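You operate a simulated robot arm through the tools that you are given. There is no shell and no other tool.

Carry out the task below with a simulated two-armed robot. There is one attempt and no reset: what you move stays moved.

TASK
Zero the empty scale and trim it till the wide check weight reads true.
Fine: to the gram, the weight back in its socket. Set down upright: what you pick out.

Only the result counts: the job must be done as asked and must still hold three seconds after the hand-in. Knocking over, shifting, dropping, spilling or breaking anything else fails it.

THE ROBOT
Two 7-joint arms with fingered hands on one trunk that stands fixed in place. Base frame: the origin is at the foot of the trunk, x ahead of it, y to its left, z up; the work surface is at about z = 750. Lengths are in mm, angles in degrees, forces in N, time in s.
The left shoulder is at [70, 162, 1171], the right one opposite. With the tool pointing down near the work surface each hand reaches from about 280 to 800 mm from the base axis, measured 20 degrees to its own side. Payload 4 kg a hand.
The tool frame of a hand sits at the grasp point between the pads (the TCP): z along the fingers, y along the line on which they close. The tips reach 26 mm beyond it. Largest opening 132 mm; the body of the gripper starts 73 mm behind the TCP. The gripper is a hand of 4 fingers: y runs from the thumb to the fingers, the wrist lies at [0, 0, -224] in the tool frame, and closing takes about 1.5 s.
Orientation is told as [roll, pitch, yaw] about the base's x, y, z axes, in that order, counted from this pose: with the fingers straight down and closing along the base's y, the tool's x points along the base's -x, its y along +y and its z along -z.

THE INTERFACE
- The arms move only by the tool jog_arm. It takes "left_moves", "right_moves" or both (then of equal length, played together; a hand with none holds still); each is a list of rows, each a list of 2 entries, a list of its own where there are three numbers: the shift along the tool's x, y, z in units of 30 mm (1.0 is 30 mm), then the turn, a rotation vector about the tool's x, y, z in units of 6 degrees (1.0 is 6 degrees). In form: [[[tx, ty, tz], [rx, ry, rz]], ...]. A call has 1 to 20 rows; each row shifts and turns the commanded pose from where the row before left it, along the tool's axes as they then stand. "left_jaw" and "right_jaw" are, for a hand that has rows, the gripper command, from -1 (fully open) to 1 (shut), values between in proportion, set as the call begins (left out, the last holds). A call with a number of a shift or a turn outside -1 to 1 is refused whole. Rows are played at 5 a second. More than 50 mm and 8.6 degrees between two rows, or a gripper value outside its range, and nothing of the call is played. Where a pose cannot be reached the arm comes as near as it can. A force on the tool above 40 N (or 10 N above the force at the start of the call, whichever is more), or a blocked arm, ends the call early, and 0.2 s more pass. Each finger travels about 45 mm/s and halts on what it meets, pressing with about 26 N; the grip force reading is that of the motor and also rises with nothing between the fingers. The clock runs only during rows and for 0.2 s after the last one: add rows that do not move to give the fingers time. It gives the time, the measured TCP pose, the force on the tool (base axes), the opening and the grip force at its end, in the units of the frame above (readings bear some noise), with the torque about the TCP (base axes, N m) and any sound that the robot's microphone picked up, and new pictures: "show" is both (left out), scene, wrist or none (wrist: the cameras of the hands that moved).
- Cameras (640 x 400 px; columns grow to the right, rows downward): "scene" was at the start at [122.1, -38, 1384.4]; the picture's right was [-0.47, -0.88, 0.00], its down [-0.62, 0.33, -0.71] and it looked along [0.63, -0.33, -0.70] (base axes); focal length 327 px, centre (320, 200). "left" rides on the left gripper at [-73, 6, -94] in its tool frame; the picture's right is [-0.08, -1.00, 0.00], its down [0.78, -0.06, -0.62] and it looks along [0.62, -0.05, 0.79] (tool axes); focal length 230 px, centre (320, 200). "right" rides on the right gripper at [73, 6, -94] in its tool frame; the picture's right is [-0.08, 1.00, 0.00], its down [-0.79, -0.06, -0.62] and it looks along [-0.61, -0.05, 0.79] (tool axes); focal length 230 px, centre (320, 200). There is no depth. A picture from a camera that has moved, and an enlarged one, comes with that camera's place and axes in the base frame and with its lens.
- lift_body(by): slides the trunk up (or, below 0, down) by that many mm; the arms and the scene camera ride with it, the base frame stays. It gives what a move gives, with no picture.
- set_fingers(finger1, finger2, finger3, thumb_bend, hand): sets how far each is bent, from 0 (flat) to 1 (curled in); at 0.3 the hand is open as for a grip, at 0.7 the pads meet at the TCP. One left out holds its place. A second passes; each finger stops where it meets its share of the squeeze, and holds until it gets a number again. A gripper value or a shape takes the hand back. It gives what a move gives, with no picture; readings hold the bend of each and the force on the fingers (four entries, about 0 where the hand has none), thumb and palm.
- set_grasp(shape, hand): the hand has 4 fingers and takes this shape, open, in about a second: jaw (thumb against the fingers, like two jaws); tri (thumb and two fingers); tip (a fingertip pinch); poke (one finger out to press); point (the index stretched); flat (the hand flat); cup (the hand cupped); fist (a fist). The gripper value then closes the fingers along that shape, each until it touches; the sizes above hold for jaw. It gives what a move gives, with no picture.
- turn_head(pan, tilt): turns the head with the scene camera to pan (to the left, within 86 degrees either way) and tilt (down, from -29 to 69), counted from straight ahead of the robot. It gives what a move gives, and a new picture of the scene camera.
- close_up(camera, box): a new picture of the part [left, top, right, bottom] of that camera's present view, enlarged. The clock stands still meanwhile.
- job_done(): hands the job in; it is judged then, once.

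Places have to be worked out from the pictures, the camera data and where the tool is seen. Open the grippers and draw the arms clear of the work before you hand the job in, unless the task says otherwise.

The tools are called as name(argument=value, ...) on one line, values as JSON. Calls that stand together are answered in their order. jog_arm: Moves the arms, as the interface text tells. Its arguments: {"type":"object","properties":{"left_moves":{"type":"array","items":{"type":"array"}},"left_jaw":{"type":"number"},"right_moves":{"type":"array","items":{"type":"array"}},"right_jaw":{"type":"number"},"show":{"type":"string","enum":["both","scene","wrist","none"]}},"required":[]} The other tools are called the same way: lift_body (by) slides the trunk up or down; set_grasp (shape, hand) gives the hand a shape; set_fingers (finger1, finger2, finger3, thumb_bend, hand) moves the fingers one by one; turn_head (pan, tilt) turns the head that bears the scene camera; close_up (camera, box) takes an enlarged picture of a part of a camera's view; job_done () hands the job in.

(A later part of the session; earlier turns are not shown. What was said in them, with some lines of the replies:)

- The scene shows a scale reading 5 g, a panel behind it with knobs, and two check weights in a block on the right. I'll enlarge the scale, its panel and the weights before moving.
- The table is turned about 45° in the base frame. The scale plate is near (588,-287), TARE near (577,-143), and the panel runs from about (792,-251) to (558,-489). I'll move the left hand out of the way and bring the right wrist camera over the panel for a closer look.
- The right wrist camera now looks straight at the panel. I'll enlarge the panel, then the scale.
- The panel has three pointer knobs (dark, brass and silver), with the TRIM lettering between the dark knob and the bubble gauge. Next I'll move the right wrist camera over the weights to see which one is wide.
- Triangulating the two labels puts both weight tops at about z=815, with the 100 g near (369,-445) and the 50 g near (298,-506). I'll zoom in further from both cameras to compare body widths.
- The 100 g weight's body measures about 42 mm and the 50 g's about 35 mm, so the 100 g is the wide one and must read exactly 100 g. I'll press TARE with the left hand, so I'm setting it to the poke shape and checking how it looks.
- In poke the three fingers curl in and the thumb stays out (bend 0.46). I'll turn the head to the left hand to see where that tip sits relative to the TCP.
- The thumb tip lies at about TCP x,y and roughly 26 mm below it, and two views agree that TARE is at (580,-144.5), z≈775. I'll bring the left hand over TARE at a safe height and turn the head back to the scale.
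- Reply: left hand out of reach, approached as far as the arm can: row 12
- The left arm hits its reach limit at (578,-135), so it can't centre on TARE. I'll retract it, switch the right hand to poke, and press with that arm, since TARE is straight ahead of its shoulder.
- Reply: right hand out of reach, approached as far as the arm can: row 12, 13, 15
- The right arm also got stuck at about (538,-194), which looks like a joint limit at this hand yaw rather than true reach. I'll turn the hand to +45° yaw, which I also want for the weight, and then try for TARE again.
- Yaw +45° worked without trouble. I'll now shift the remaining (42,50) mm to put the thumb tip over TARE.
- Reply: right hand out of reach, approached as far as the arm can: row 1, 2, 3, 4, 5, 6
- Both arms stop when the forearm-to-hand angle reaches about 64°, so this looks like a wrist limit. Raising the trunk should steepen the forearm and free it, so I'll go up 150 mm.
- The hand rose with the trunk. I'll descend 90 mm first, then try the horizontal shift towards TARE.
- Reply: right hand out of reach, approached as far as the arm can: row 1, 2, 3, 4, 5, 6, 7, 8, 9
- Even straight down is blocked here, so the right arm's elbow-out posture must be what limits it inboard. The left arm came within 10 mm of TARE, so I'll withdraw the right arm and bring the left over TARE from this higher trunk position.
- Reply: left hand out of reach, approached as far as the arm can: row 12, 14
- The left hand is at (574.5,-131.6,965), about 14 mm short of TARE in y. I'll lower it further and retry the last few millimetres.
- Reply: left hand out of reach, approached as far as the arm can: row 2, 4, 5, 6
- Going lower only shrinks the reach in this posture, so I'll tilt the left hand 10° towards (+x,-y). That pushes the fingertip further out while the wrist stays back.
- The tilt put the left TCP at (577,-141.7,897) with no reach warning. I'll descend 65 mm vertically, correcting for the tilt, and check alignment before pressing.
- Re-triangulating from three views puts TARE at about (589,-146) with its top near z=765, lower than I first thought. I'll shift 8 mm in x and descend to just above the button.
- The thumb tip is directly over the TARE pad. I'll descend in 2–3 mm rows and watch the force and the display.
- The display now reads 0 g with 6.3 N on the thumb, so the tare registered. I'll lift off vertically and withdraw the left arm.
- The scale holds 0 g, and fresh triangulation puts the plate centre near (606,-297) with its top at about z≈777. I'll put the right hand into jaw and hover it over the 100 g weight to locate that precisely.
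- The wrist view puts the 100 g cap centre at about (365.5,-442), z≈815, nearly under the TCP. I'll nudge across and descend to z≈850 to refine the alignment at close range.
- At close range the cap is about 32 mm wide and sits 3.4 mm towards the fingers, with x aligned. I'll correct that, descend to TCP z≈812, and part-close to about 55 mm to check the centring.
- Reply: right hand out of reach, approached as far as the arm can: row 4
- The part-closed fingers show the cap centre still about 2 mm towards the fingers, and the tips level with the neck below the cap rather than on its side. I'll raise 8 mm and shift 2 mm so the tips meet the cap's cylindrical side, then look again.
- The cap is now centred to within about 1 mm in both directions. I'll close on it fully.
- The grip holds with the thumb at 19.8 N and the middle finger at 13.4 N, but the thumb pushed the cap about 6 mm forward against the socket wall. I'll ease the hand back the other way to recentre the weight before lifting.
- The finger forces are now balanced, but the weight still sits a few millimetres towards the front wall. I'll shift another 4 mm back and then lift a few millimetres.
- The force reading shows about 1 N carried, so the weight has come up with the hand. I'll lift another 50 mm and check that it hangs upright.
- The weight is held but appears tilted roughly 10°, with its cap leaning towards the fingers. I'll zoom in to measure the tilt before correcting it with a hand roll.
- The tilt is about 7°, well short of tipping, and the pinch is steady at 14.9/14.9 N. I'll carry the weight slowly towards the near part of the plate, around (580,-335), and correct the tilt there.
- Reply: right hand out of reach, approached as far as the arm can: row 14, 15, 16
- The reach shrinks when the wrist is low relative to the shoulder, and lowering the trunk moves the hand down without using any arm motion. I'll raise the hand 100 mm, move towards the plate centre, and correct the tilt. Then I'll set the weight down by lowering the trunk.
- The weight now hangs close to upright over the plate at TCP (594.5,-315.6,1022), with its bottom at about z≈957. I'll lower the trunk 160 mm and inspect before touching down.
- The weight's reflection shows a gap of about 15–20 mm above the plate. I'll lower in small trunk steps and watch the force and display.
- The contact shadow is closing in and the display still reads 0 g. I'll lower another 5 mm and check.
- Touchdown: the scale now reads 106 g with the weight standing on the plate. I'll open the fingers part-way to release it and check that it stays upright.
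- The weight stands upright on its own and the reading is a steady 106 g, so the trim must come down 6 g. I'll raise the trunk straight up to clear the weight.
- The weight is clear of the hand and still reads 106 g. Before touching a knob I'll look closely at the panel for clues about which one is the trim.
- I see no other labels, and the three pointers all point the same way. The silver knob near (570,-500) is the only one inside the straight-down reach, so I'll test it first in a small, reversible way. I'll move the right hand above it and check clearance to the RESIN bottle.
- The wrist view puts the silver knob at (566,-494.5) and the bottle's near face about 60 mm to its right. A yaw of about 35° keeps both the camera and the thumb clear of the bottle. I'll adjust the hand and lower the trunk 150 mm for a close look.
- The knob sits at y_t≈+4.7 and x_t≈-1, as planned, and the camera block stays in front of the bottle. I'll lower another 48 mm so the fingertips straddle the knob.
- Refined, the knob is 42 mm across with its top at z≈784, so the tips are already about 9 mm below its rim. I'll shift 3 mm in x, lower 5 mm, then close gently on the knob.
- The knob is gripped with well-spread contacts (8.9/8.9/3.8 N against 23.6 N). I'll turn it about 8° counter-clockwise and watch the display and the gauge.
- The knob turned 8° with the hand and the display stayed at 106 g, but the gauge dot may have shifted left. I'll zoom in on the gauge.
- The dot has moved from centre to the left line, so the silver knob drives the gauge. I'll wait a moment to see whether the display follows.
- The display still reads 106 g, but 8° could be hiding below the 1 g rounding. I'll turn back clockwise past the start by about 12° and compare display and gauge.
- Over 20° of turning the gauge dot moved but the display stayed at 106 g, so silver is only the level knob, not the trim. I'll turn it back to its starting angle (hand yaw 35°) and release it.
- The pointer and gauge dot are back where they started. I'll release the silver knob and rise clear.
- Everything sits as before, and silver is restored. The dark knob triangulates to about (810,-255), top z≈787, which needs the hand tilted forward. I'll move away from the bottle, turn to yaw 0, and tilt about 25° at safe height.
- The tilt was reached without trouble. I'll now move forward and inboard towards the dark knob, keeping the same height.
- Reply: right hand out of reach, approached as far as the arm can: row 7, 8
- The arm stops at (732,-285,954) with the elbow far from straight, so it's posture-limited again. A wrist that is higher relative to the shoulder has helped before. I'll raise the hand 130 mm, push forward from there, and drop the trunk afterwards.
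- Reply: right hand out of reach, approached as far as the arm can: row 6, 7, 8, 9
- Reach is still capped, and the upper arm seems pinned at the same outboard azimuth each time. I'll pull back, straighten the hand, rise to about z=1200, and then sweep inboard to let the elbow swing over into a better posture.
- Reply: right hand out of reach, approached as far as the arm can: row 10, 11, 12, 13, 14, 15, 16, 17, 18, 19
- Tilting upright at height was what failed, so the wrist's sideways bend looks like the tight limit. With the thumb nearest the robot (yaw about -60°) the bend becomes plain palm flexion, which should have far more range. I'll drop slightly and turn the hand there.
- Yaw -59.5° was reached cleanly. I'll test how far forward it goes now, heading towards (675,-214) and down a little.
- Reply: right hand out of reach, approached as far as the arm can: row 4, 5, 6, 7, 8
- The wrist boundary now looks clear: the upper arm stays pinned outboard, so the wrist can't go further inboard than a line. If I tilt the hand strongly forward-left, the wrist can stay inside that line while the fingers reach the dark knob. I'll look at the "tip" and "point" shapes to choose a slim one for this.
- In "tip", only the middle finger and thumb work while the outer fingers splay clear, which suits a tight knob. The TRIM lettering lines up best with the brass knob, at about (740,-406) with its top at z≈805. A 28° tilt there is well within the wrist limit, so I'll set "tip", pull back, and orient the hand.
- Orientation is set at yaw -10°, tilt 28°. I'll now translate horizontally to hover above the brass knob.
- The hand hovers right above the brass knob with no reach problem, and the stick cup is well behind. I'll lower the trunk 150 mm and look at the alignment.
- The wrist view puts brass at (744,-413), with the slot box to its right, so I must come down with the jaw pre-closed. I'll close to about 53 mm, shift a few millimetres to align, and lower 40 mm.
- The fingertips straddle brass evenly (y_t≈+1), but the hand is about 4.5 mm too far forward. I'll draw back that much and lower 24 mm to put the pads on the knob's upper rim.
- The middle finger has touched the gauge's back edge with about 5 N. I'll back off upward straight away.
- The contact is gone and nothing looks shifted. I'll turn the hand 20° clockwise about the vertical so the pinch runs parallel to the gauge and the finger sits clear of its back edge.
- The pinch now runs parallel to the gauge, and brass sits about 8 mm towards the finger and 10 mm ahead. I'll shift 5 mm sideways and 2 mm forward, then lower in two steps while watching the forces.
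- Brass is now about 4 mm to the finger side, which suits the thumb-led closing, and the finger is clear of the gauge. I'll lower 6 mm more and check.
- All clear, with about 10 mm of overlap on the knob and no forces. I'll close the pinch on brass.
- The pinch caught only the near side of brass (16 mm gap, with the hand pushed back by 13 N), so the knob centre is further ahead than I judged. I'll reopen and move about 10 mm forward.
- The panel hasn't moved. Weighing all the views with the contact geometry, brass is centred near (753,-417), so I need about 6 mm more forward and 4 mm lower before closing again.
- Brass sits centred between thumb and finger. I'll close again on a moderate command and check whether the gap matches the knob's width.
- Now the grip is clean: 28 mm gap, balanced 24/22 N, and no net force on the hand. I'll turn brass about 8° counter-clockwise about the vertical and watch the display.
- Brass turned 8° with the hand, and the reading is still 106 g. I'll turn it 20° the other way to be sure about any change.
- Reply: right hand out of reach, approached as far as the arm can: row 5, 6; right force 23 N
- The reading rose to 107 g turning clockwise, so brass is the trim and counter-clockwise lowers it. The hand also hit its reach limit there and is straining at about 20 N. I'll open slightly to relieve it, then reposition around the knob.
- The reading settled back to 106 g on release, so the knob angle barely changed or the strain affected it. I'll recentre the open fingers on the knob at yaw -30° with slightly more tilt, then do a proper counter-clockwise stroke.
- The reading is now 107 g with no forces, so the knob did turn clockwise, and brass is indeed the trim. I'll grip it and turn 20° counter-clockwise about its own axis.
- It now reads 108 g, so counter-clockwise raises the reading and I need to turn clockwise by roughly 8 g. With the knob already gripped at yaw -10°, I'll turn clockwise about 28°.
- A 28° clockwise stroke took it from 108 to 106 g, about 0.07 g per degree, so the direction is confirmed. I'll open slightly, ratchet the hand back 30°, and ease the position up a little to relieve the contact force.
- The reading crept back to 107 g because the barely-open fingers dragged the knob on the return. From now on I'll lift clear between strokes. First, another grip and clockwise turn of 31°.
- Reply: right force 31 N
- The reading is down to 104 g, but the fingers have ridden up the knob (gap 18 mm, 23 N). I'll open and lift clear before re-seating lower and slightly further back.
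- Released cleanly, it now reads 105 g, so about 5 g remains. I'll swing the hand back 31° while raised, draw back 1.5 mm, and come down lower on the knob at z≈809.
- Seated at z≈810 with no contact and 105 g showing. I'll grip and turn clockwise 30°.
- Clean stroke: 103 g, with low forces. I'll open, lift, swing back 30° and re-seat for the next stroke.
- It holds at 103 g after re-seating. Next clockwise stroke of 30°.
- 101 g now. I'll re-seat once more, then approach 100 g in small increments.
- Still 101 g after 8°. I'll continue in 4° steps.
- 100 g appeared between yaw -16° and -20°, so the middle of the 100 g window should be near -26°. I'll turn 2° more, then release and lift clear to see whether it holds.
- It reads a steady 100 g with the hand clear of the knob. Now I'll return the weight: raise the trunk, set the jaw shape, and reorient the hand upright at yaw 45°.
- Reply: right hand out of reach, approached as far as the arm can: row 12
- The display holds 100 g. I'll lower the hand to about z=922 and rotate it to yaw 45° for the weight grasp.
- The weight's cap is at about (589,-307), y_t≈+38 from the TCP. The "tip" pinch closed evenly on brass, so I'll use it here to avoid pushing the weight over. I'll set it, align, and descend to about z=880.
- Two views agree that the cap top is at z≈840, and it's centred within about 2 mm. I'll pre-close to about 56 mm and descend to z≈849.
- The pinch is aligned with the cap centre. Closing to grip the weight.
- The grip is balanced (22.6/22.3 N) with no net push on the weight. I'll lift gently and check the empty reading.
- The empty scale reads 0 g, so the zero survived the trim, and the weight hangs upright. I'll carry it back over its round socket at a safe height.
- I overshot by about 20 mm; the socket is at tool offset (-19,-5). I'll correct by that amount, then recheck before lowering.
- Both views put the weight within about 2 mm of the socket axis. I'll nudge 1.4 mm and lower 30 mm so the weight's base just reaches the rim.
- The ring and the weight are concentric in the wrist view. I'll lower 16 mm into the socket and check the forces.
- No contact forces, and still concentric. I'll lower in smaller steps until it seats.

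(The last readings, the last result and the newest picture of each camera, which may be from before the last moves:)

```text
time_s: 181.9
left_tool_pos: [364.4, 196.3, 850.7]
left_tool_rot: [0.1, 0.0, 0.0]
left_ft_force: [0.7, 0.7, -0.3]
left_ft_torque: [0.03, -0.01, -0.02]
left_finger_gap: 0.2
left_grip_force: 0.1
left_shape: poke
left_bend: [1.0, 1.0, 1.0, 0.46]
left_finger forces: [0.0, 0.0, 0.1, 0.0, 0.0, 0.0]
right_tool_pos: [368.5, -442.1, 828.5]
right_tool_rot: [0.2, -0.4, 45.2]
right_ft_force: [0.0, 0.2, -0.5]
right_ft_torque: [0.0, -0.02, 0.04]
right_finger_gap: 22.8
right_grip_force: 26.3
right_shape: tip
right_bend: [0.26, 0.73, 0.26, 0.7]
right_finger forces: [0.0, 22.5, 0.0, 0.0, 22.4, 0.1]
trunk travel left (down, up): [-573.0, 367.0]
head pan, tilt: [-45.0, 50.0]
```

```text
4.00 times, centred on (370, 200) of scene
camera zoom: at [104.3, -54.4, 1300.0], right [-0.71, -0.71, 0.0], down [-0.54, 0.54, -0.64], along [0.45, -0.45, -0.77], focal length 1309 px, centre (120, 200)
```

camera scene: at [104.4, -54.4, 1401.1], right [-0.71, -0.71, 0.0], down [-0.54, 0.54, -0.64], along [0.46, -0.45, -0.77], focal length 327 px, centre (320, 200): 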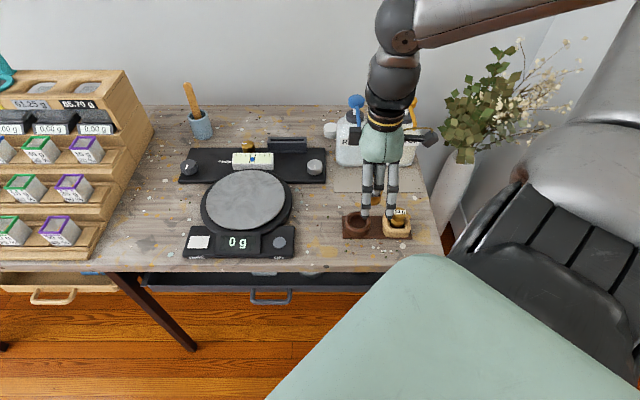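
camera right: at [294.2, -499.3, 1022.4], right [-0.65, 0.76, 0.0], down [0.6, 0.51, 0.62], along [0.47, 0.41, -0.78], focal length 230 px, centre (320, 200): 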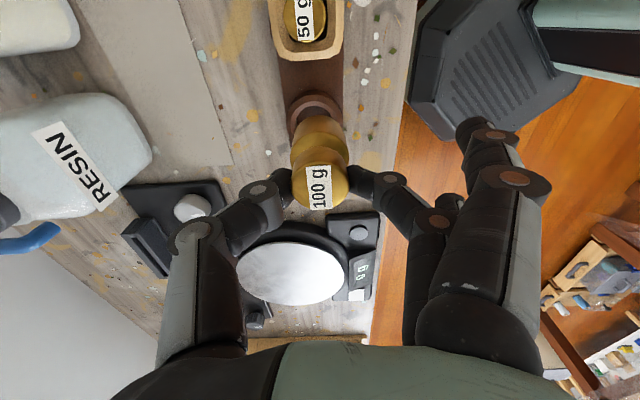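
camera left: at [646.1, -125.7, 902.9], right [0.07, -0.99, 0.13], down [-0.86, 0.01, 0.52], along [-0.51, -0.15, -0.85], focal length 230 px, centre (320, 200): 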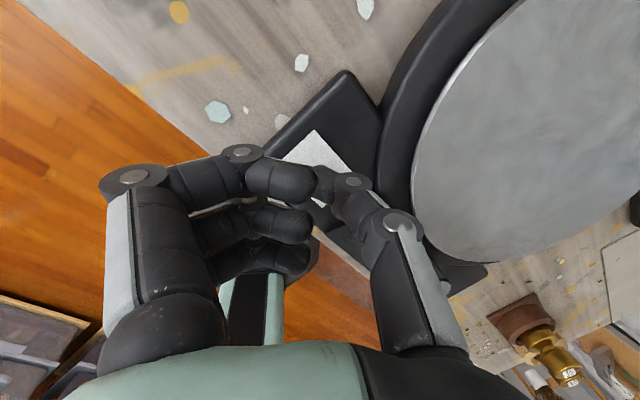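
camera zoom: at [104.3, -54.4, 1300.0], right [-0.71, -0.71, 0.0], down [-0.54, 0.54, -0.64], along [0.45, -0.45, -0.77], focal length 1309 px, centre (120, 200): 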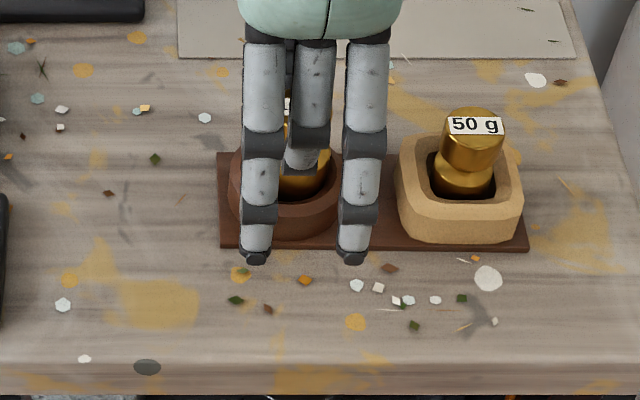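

Not seated yet. I'll continue in 2 mm steps, watching the vertical force.

lift_body(by=-2)

lift_body(by=-1.5)

close_up(camera="right", box=[200, 40, 440, 220])

```text
time_s: 182.4
left_tool_pos: [363.4, 197.0, 850.1]
left_tool_rot: [0.0, 0.0, 0.0]
left_ft_force: [0.3, -0.1, -0.5]
left_ft_torque: [-0.05, 0.0, 0.02]
left_finger_gap: 0.0
left_grip_force: 0.1
left_shape: poke
left_bend: [1.0, 1.0, 1.0, 0.46]
left_finger forces: [0.0, 0.0, 0.0, 0.0, 0.0, 0.1]
right_tool_pos: [369.6, -441.4, 826.4]
right_tool_rot: [0.2, -0.3, 45.2]
right_ft_force: [-0.1, 0.0, -1.2]
right_ft_torque: [0.0, 0.0, 0.01]
right_finger_gap: 23.1
right_grip_force: 25.8
right_shape: tip
right_bend: [0.26, 0.73, 0.26, 0.7]
right_finger forces: [0.1, 22.4, 0.1, 0.1, 22.4, 0.1]
trunk travel left (down, up): [-571.0, 369.0]
head pan, tilt: [-45.0, 50.0]
```

```text
time_s: 182.9
left_tool_pos: [364.2, 196.7, 847.9]
left_tool_rot: [0.0, 0.1, 0.0]
left_ft_force: [0.1, -0.3, 0.2]
left_ft_torque: [0.0, 0.0, 0.03]
left_finger_gap: 0.4
left_grip_force: 0.1
left_shape: poke
left_bend: [1.0, 1.0, 1.0, 0.46]
left_finger forces: [0.1, 0.0, 0.0, 0.0, 0.0, 0.1]
right_tool_pos: [369.3, -441.1, 824.9]
right_tool_rot: [0.1, -0.3, 45.2]
right_ft_force: [-0.2, -0.5, -0.7]
right_ft_torque: [0.02, 0.01, -0.01]
right_finger_gap: 23.2
right_grip_force: 26.4
right_shape: tip
right_bend: [0.26, 0.73, 0.26, 0.7]
right_finger forces: [0.1, 22.3, 0.0, 0.1, 22.3, 0.0]
trunk travel left (down, up): [-569.0, 371.0]
head pan, tilt: [-45.0, 50.0]
```

```text
2.22 times, centred on (320, 130) of right
camera zoom: at [313.1, -490.6, 917.8], right [-0.65, 0.76, 0.0], down [0.6, 0.51, 0.62], along [0.47, 0.41, -0.78], focal length 511 px, centre (320, 356)
```

zoom: 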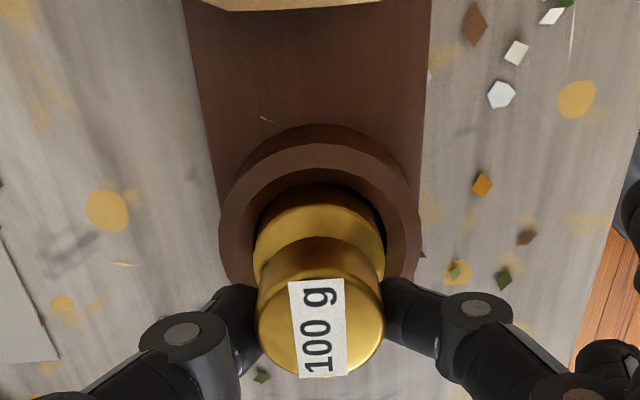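

Still just the weight's own load on the hand. Lowering a little more.

lift_body(by=-2)

lift_body(by=-1.5)

close_up(camera="right", box=[200, 40, 440, 220])

close_up(camera="scene", box=[340, 140, 420, 210])

```text
time_s: 183.4
left_tool_pos: [362.3, 196.8, 845.7]
left_tool_rot: [0.0, -0.1, 0.0]
left_ft_force: [0.6, 0.7, -0.3]
left_ft_torque: [-0.01, 0.0, 0.0]
left_finger_gap: 0.0
left_grip_force: 0.0
left_shape: poke
left_bend: [1.0, 1.0, 1.0, 0.46]
left_finger forces: [0.0, 0.0, 0.0, 0.1, 0.0, 0.0]
right_tool_pos: [368.8, -442.1, 823.4]
right_tool_rot: [0.1, -0.3, 45.2]
right_ft_force: [0.9, -0.2, 6.4]
right_ft_torque: [0.03, 0.02, -0.02]
right_finger_gap: 23.0
right_grip_force: 25.8
right_shape: tip
right_bend: [0.26, 0.73, 0.26, 0.7]
right_finger forces: [0.0, 23.9, 0.0, 0.1, 24.5, 0.0]
trunk travel left (down, up): [-567.0, 373.0]
head pan, tilt: [-45.0, 50.0]
```

```text
time_s: 183.9
left_tool_pos: [363.2, 197.4, 844.4]
left_tool_rot: [0.0, 0.0, 0.1]
left_ft_force: [-0.5, 0.0, 0.1]
left_ft_torque: [0.04, 0.0, 0.04]
left_finger_gap: 0.0
left_grip_force: 0.1
left_shape: poke
left_bend: [1.0, 1.0, 1.0, 0.46]
left_finger forces: [0.0, 0.0, 0.1, 0.0, 0.1, 0.0]
right_tool_pos: [368.8, -440.2, 821.9]
right_tool_rot: [-0.2, -0.3, 45.2]
right_ft_force: [0.7, -1.4, 16.8]
right_ft_torque: [-0.04, -0.04, -0.05]
right_finger_gap: 23.4
right_grip_force: 25.9
right_shape: tip
right_bend: [0.26, 0.73, 0.26, 0.71]
right_finger forces: [0.0, 25.9, 0.0, 0.0, 28.0, 0.0]
trunk travel left (down, up): [-566.0, 374.0]
head pan, tilt: [-45.0, 50.0]
```

```text
2.22 times, centred on (320, 130) of right
camera zoom: at [313.1, -490.0, 915.8], right [-0.65, 0.76, 0.0], down [0.59, 0.51, 0.62], along [0.47, 0.4, -0.78], focal length 511 px, centre (320, 356)
```

zoom: 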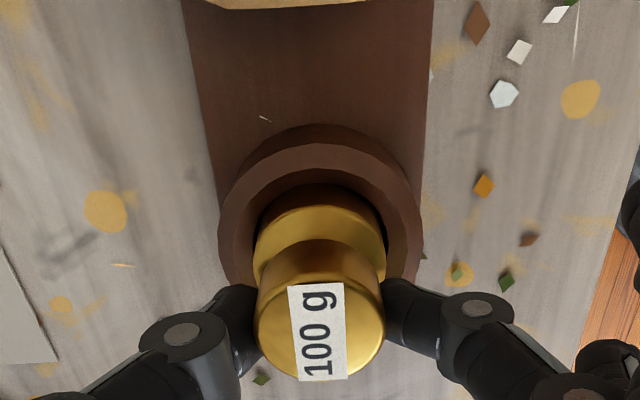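

```text
5.71 times, centred on (380, 175) of scene
camera zoom: at [103.5, -53.3, 1293.3], right [-0.71, -0.71, 0.0], down [-0.54, 0.54, -0.64], along [0.46, -0.46, -0.77], focal length 1870 px, centre (-23, 343)
```

zoom: 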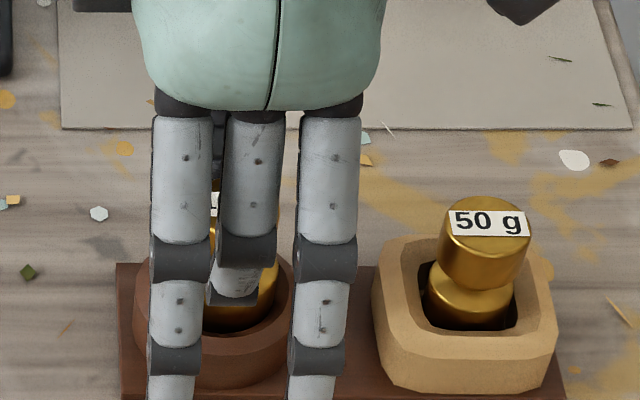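

It's seated (16.8 N upward on the hand). I'll raise 1.5 mm to relieve the pressure, then open the pinch.

lift_body(by=1.8)

jog_arm(right_moves=[[[0, 0, 0], [0, 0, 0]], [[0, 0, 0], [0, 0, 0]], [[0, 0, 0], [0, 0, 0]], [[0, 0, 0], [0, 0, 0]], [[0, 0, 0], [0, 0, 0]]], right_jaw=0.0, show="none")

close_up(camera="right", box=[200, 40, 440, 220])

close_up(camera="scene", box=[340, 140, 420, 210])

```text
time_s: 184.5
left_tool_pos: [363.7, 197.9, 845.2]
left_tool_rot: [0.0, 0.1, 0.0]
left_ft_force: [0.1, -0.3, -0.2]
left_ft_torque: [-0.03, 0.0, -0.02]
left_finger_gap: 0.0
left_grip_force: 0.0
left_shape: poke
left_bend: [1.0, 1.0, 1.0, 0.46]
left_finger forces: [0.1, 0.1, 0.0, 0.0, 0.0, 0.0]
right_tool_pos: [367.3, -441.6, 822.2]
right_tool_rot: [0.1, -0.3, 45.2]
right_ft_force: [2.9, -0.9, 8.2]
right_ft_torque: [-0.03, -0.04, 0.02]
right_finger_gap: 23.7
right_grip_force: 25.7
right_shape: tip
right_bend: [0.26, 0.73, 0.26, 0.71]
right_finger forces: [0.0, 25.3, 0.1, 0.1, 28.0, 0.0]
trunk travel left (down, up): [-568.0, 372.0]
head pan, tilt: [-45.0, 50.0]
```

```text
time_s: 185.7
left_tool_pos: [363.6, 196.3, 847.6]
left_tool_rot: [0.0, 0.0, -0.1]
left_ft_force: [0.3, -0.5, -0.1]
left_ft_torque: [0.03, -0.01, -0.02]
left_finger_gap: 0.0
left_grip_force: 0.1
left_shape: poke
left_bend: [1.0, 1.0, 1.0, 0.46]
left_finger forces: [0.0, 0.1, 0.1, 0.1, 0.0, 0.1]
right_tool_pos: [368.7, -440.3, 822.9]
right_tool_rot: [0.0, -0.2, 45.1]
right_ft_force: [0.4, 0.0, -0.2]
right_ft_torque: [0.02, -0.01, 0.01]
right_finger_gap: 65.1
right_grip_force: 0.1
right_shape: tip
right_bend: [0.0, 0.73, 0.0, 0.7]
right_finger forces: [0.1, 0.0, 0.0, 0.0, 0.0, 0.1]
trunk travel left (down, up): [-568.0, 372.0]
head pan, tilt: [-45.0, 50.0]
```

```text
2.22 times, centred on (320, 130) of right
camera zoom: at [313.0, -490.5, 916.2], right [-0.65, 0.76, 0.0], down [0.6, 0.51, 0.62], along [0.47, 0.41, -0.78], focal length 511 px, centre (320, 356)
```

zoom: 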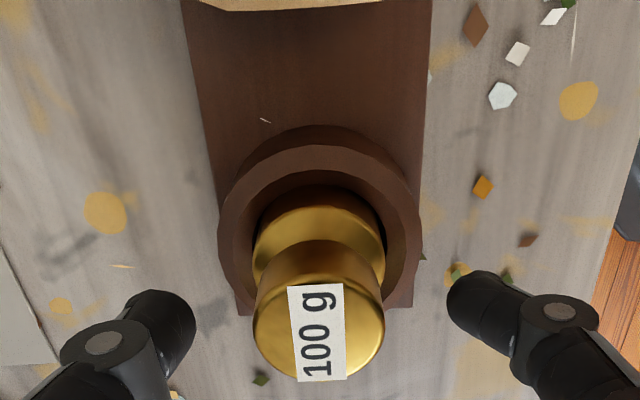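

```text
5.71 times, centred on (380, 175) of scene
camera zoom: at [104.3, -54.2, 1294.8], right [-0.71, -0.71, 0.0], down [-0.54, 0.54, -0.64], along [0.45, -0.45, -0.77], focal length 1870 px, centre (-23, 343)
```

zoom: 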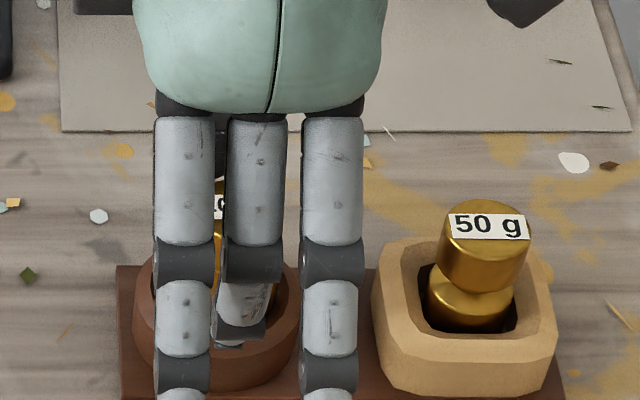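

Released; the weight stands upright in its socket. I'll raise straight up and withdraw.

lift_body(by=180)

set_grasp(hand="right", shape="jaw")

set_grasp(hand="left", shape="jaw")

jog_arm(right_moves=[[[0.5, -0.3, -0.5], [0, 0, 0]], [[0.5, -0.3, -0.5], [0, 0, 0]], [[0.5, -0.3, -0.5], [0, 0, 0]], [[0.5, -0.3, -0.5], [0, 0, 0]], [[0.5, -0.3, -0.5], [0, 0, 0]], [[0, 0, 0], [0, 0, 0]]], show="scene")

turn_head(pan=-30, tilt=47)

close_up(camera="scene", box=[230, 150, 420, 300])

close_up(camera="scene", box=[380, 220, 500, 310])

```text
time_s: 187.7
left_tool_pos: [362.3, 197.2, 1025.6]
left_tool_rot: [0.0, 0.1, 0.0]
left_ft_force: [0.2, 1.3, -0.4]
left_ft_torque: [0.01, -0.01, 0.02]
left_finger_gap: 0.0
left_grip_force: 0.0
left_shape: poke
left_bend: [1.0, 1.0, 1.0, 0.46]
left_finger forces: [0.0, 0.0, 0.0, 0.0, 0.0, 0.0]
right_tool_pos: [368.4, -441.7, 1001.6]
right_tool_rot: [0.1, -0.3, 45.2]
right_ft_force: [-0.8, -0.2, 0.1]
right_ft_torque: [0.02, 0.04, 0.02]
right_finger_gap: 65.4
right_grip_force: 0.1
right_shape: tip
right_bend: [0.0, 0.73, 0.0, 0.7]
right_finger forces: [0.0, 0.0, 0.0, 0.0, 0.0, 0.1]
trunk travel left (down, up): [-748.0, 192.0]
head pan, tilt: [-45.0, 50.0]
```

```text
time_s: 188.6
left_tool_pos: [362.8, 196.9, 1026.7]
left_tool_rot: [0.0, 0.0, 0.0]
left_ft_force: [0.4, 0.5, -0.2]
left_ft_torque: [-0.03, 0.0, -0.02]
left_finger_gap: 0.1
left_grip_force: 0.1
left_shape: poke
left_bend: [1.0, 1.0, 1.0, 0.46]
left_finger forces: [0.0, 0.0, 0.1, 0.0, 0.0, 0.0]
right_tool_pos: [369.1, -441.2, 1002.0]
right_tool_rot: [0.0, -0.3, 45.2]
right_ft_force: [0.5, -0.2, -0.1]
right_ft_torque: [0.0, 0.02, 0.06]
right_finger_gap: 132.0
right_grip_force: 0.1
right_shape: jaw
right_bend: [0.3, 0.3, 0.3, 0.3]
right_finger forces: [0.1, 0.0, 0.0, 0.1, 0.0, 0.0]
trunk travel left (down, up): [-748.0, 192.0]
head pan, tilt: [-45.0, 50.0]
```

```text
time_s: 189.5
left_tool_pos: [362.7, 196.8, 1027.1]
left_tool_rot: [-0.1, 0.1, 0.0]
left_ft_force: [-0.3, 0.2, 0.3]
left_ft_torque: [0.02, -0.02, 0.0]
left_finger_gap: 131.6
left_grip_force: 0.0
left_shape: jaw
left_bend: [0.3, 0.3, 0.3, 0.3]
left_finger forces: [0.0, 0.0, 0.0, 0.0, 0.1, 0.1]
right_tool_pos: [368.3, -442.0, 1002.2]
right_tool_rot: [0.1, -0.3, 45.2]
right_ft_force: [-0.8, 0.6, -0.6]
right_ft_torque: [0.03, 0.01, 0.01]
right_finger_gap: 132.0
right_grip_force: 0.0
right_shape: jaw
right_bend: [0.3, 0.3, 0.3, 0.3]
right_finger forces: [0.1, 0.0, 0.0, 0.1, 0.0, 0.0]
trunk travel left (down, up): [-748.0, 192.0]
head pan, tilt: [-45.0, 50.0]
```

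```text
time_s: 190.9
left_tool_pos: [362.7, 195.6, 1026.0]
left_tool_rot: [-0.1, 0.0, 0.0]
left_ft_force: [-0.2, -0.6, 0.4]
left_ft_torque: [-0.01, 0.0, 0.0]
left_finger_gap: 132.0
left_grip_force: 0.0
left_shape: jaw
left_bend: [0.3, 0.3, 0.3, 0.3]
left_finger forces: [0.0, 0.0, 0.0, 0.0, 0.0, 0.1]
right_tool_pos: [347.5, -526.0, 1078.1]
right_tool_rot: [0.2, -0.3, 45.2]
right_ft_force: [-0.1, -0.6, 0.4]
right_ft_torque: [-0.02, 0.01, 0.03]
right_finger_gap: 131.8
right_grip_force: 0.1
right_shape: jaw
right_bend: [0.3, 0.3, 0.3, 0.3]
right_finger forces: [0.0, 0.0, 0.0, 0.1, 0.1, 0.0]
trunk travel left (down, up): [-748.0, 192.0]
head pan, tilt: [-45.0, 50.0]
camera scene: at [104.8, -54.3, 1474.8], right [-0.71, -0.71, 0.0], down [-0.54, 0.54, -0.64], along [0.45, -0.45, -0.77], focal length 327 px, centre (320, 200)
```

scene: 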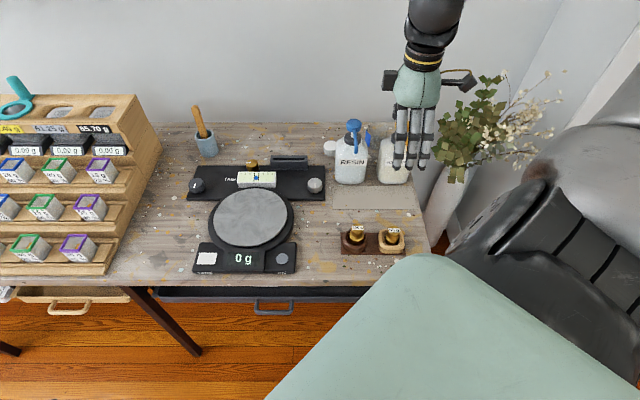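

```text
time_s: 191.6
left_tool_pos: [362.9, 197.0, 1026.4]
left_tool_rot: [0.0, 0.0, -0.1]
left_ft_force: [0.1, -0.7, 0.5]
left_ft_torque: [-0.02, 0.03, 0.03]
left_finger_gap: 131.9
left_grip_force: 0.1
left_shape: jaw
left_bend: [0.3, 0.3, 0.3, 0.3]
left_finger forces: [0.0, 0.0, 0.0, 0.0, 0.0, 0.0]
right_tool_pos: [348.2, -525.5, 1076.5]
right_tool_rot: [0.1, -0.3, 45.2]
right_ft_force: [-0.5, 0.4, -0.2]
right_ft_torque: [0.01, 0.0, 0.03]
right_finger_gap: 131.7
right_grip_force: 0.0
right_shape: jaw
right_bend: [0.3, 0.3, 0.3, 0.3]
right_finger forces: [0.1, 0.1, 0.0, 0.0, 0.0, 0.0]
trunk travel left (down, up): [-748.0, 192.0]
head pan, tilt: [-30.0, 47.0]
camera scene: at [118.8, -39.8, 1478.9], right [-0.5, -0.87, 0.0], down [-0.63, 0.37, -0.68], along [0.59, -0.34, -0.73], focal length 327 px, centre (320, 200)
```

scene: 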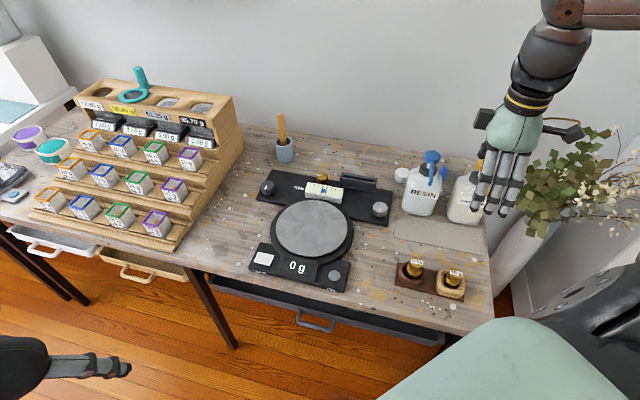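

```text
2.67 times, centred on (325, 225) of scene
camera zoom: at [118.8, -39.8, 1478.9], right [-0.5, -0.87, 0.0], down [-0.63, 0.37, -0.68], along [0.59, -0.34, -0.73], focal length 873 px, centre (307, 133)
```

zoom: 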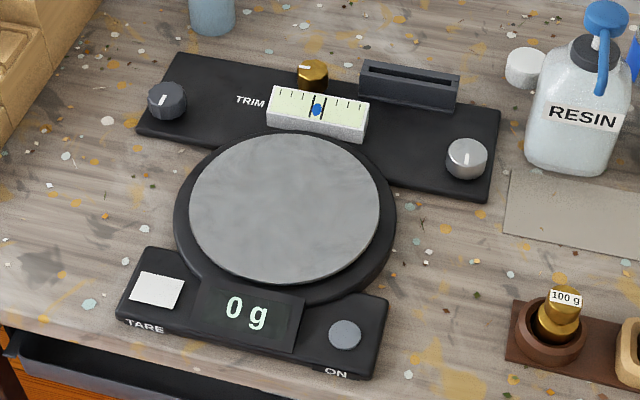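

```text
4.44 times, centred on (440, 265) of scene
camera zoom: at [118.8, -39.8, 1478.9], right [-0.5, -0.87, 0.0], down [-0.63, 0.37, -0.68], along [0.59, -0.34, -0.73], focal length 1455 px, centre (-213, -89)
```

zoom: 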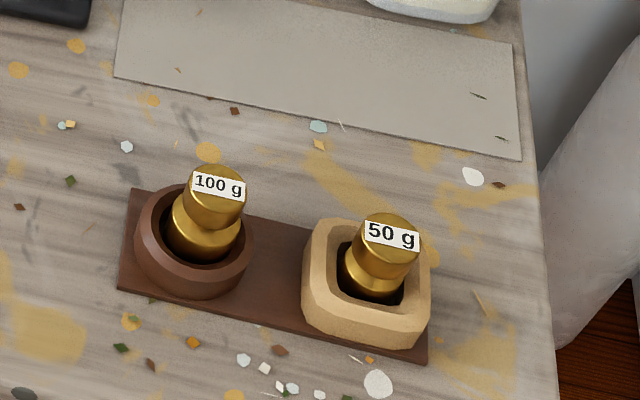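

The scale reads 0 g empty, and the 100 g weight is upright in its socket. I'll take one last close look at the gauge and knobs to be sure nothing else is out of place.

close_up(camera="scene", box=[295, 165, 395, 225])

close_up(camera="scene", box=[245, 160, 345, 220])

```text
6.40 times, centred on (345, 195) of scene
camera zoom: at [118.8, -39.8, 1478.9], right [-0.5, -0.87, 0.0], down [-0.63, 0.37, -0.68], along [0.59, -0.34, -0.73], focal length 2095 px, centre (160, 232)
```

zoom: 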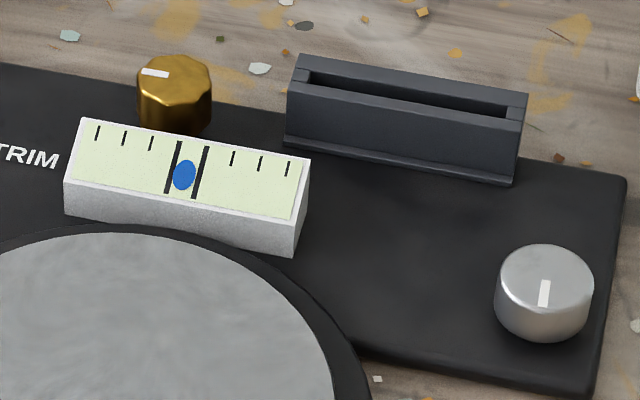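

```text
6.40 times, centred on (295, 190) of scene
camera zoom: at [118.8, -39.8, 1478.9], right [-0.5, -0.87, 0.0], down [-0.63, 0.37, -0.68], along [0.59, -0.34, -0.73], focal length 2095 px, centre (480, 264)
```

zoom: 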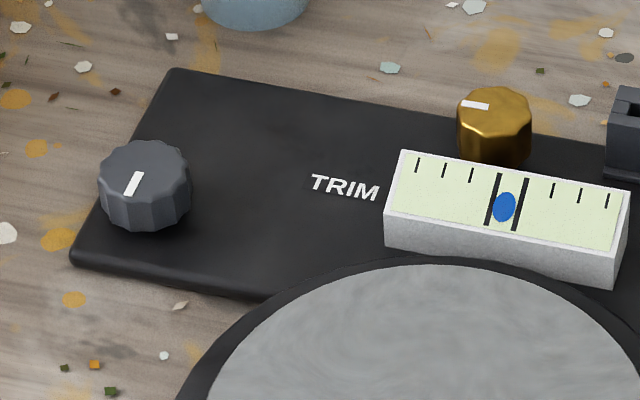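

The gauge dot is between its lines, the dark and silver pointers look as they did at the start, and the scale shows 0 g. Both hands are open and clear, so I'm handing the job in.

job_done()

```text
The job is handed in.
```

I zeroed the empty scale and trimmed it until the 100 g check weight read 100 g. The weight is back upright in its socket. I've handed the job in but haven't seen how it was judged.

- **Zero:** I pressed TARE on the empty scale and it went from 5 g to 0 g. It still read 0 g after the trimming, once I took the weight off.
- **Wide weight:** I took this to be the 100 g one, as its body is about 42 mm across against about 35 mm for the 50 g. The 50 g was not touched.
- **Trim:** The brass knob is the trim. The 100 g weight first read 106 g; turning the knob brought it to 100 g, and it held with the hand clear.
- **Silver knob:** I turned this one first as a test. It only moves the gauge bubble, so I put it back to its starting angle, and the bubble is between its lines again.
- **Gauge contact:** A finger touched the gauge's back edge once, at about 5 N. Nothing looks moved in the final pictures.

Both hands are open and clear of the bench.
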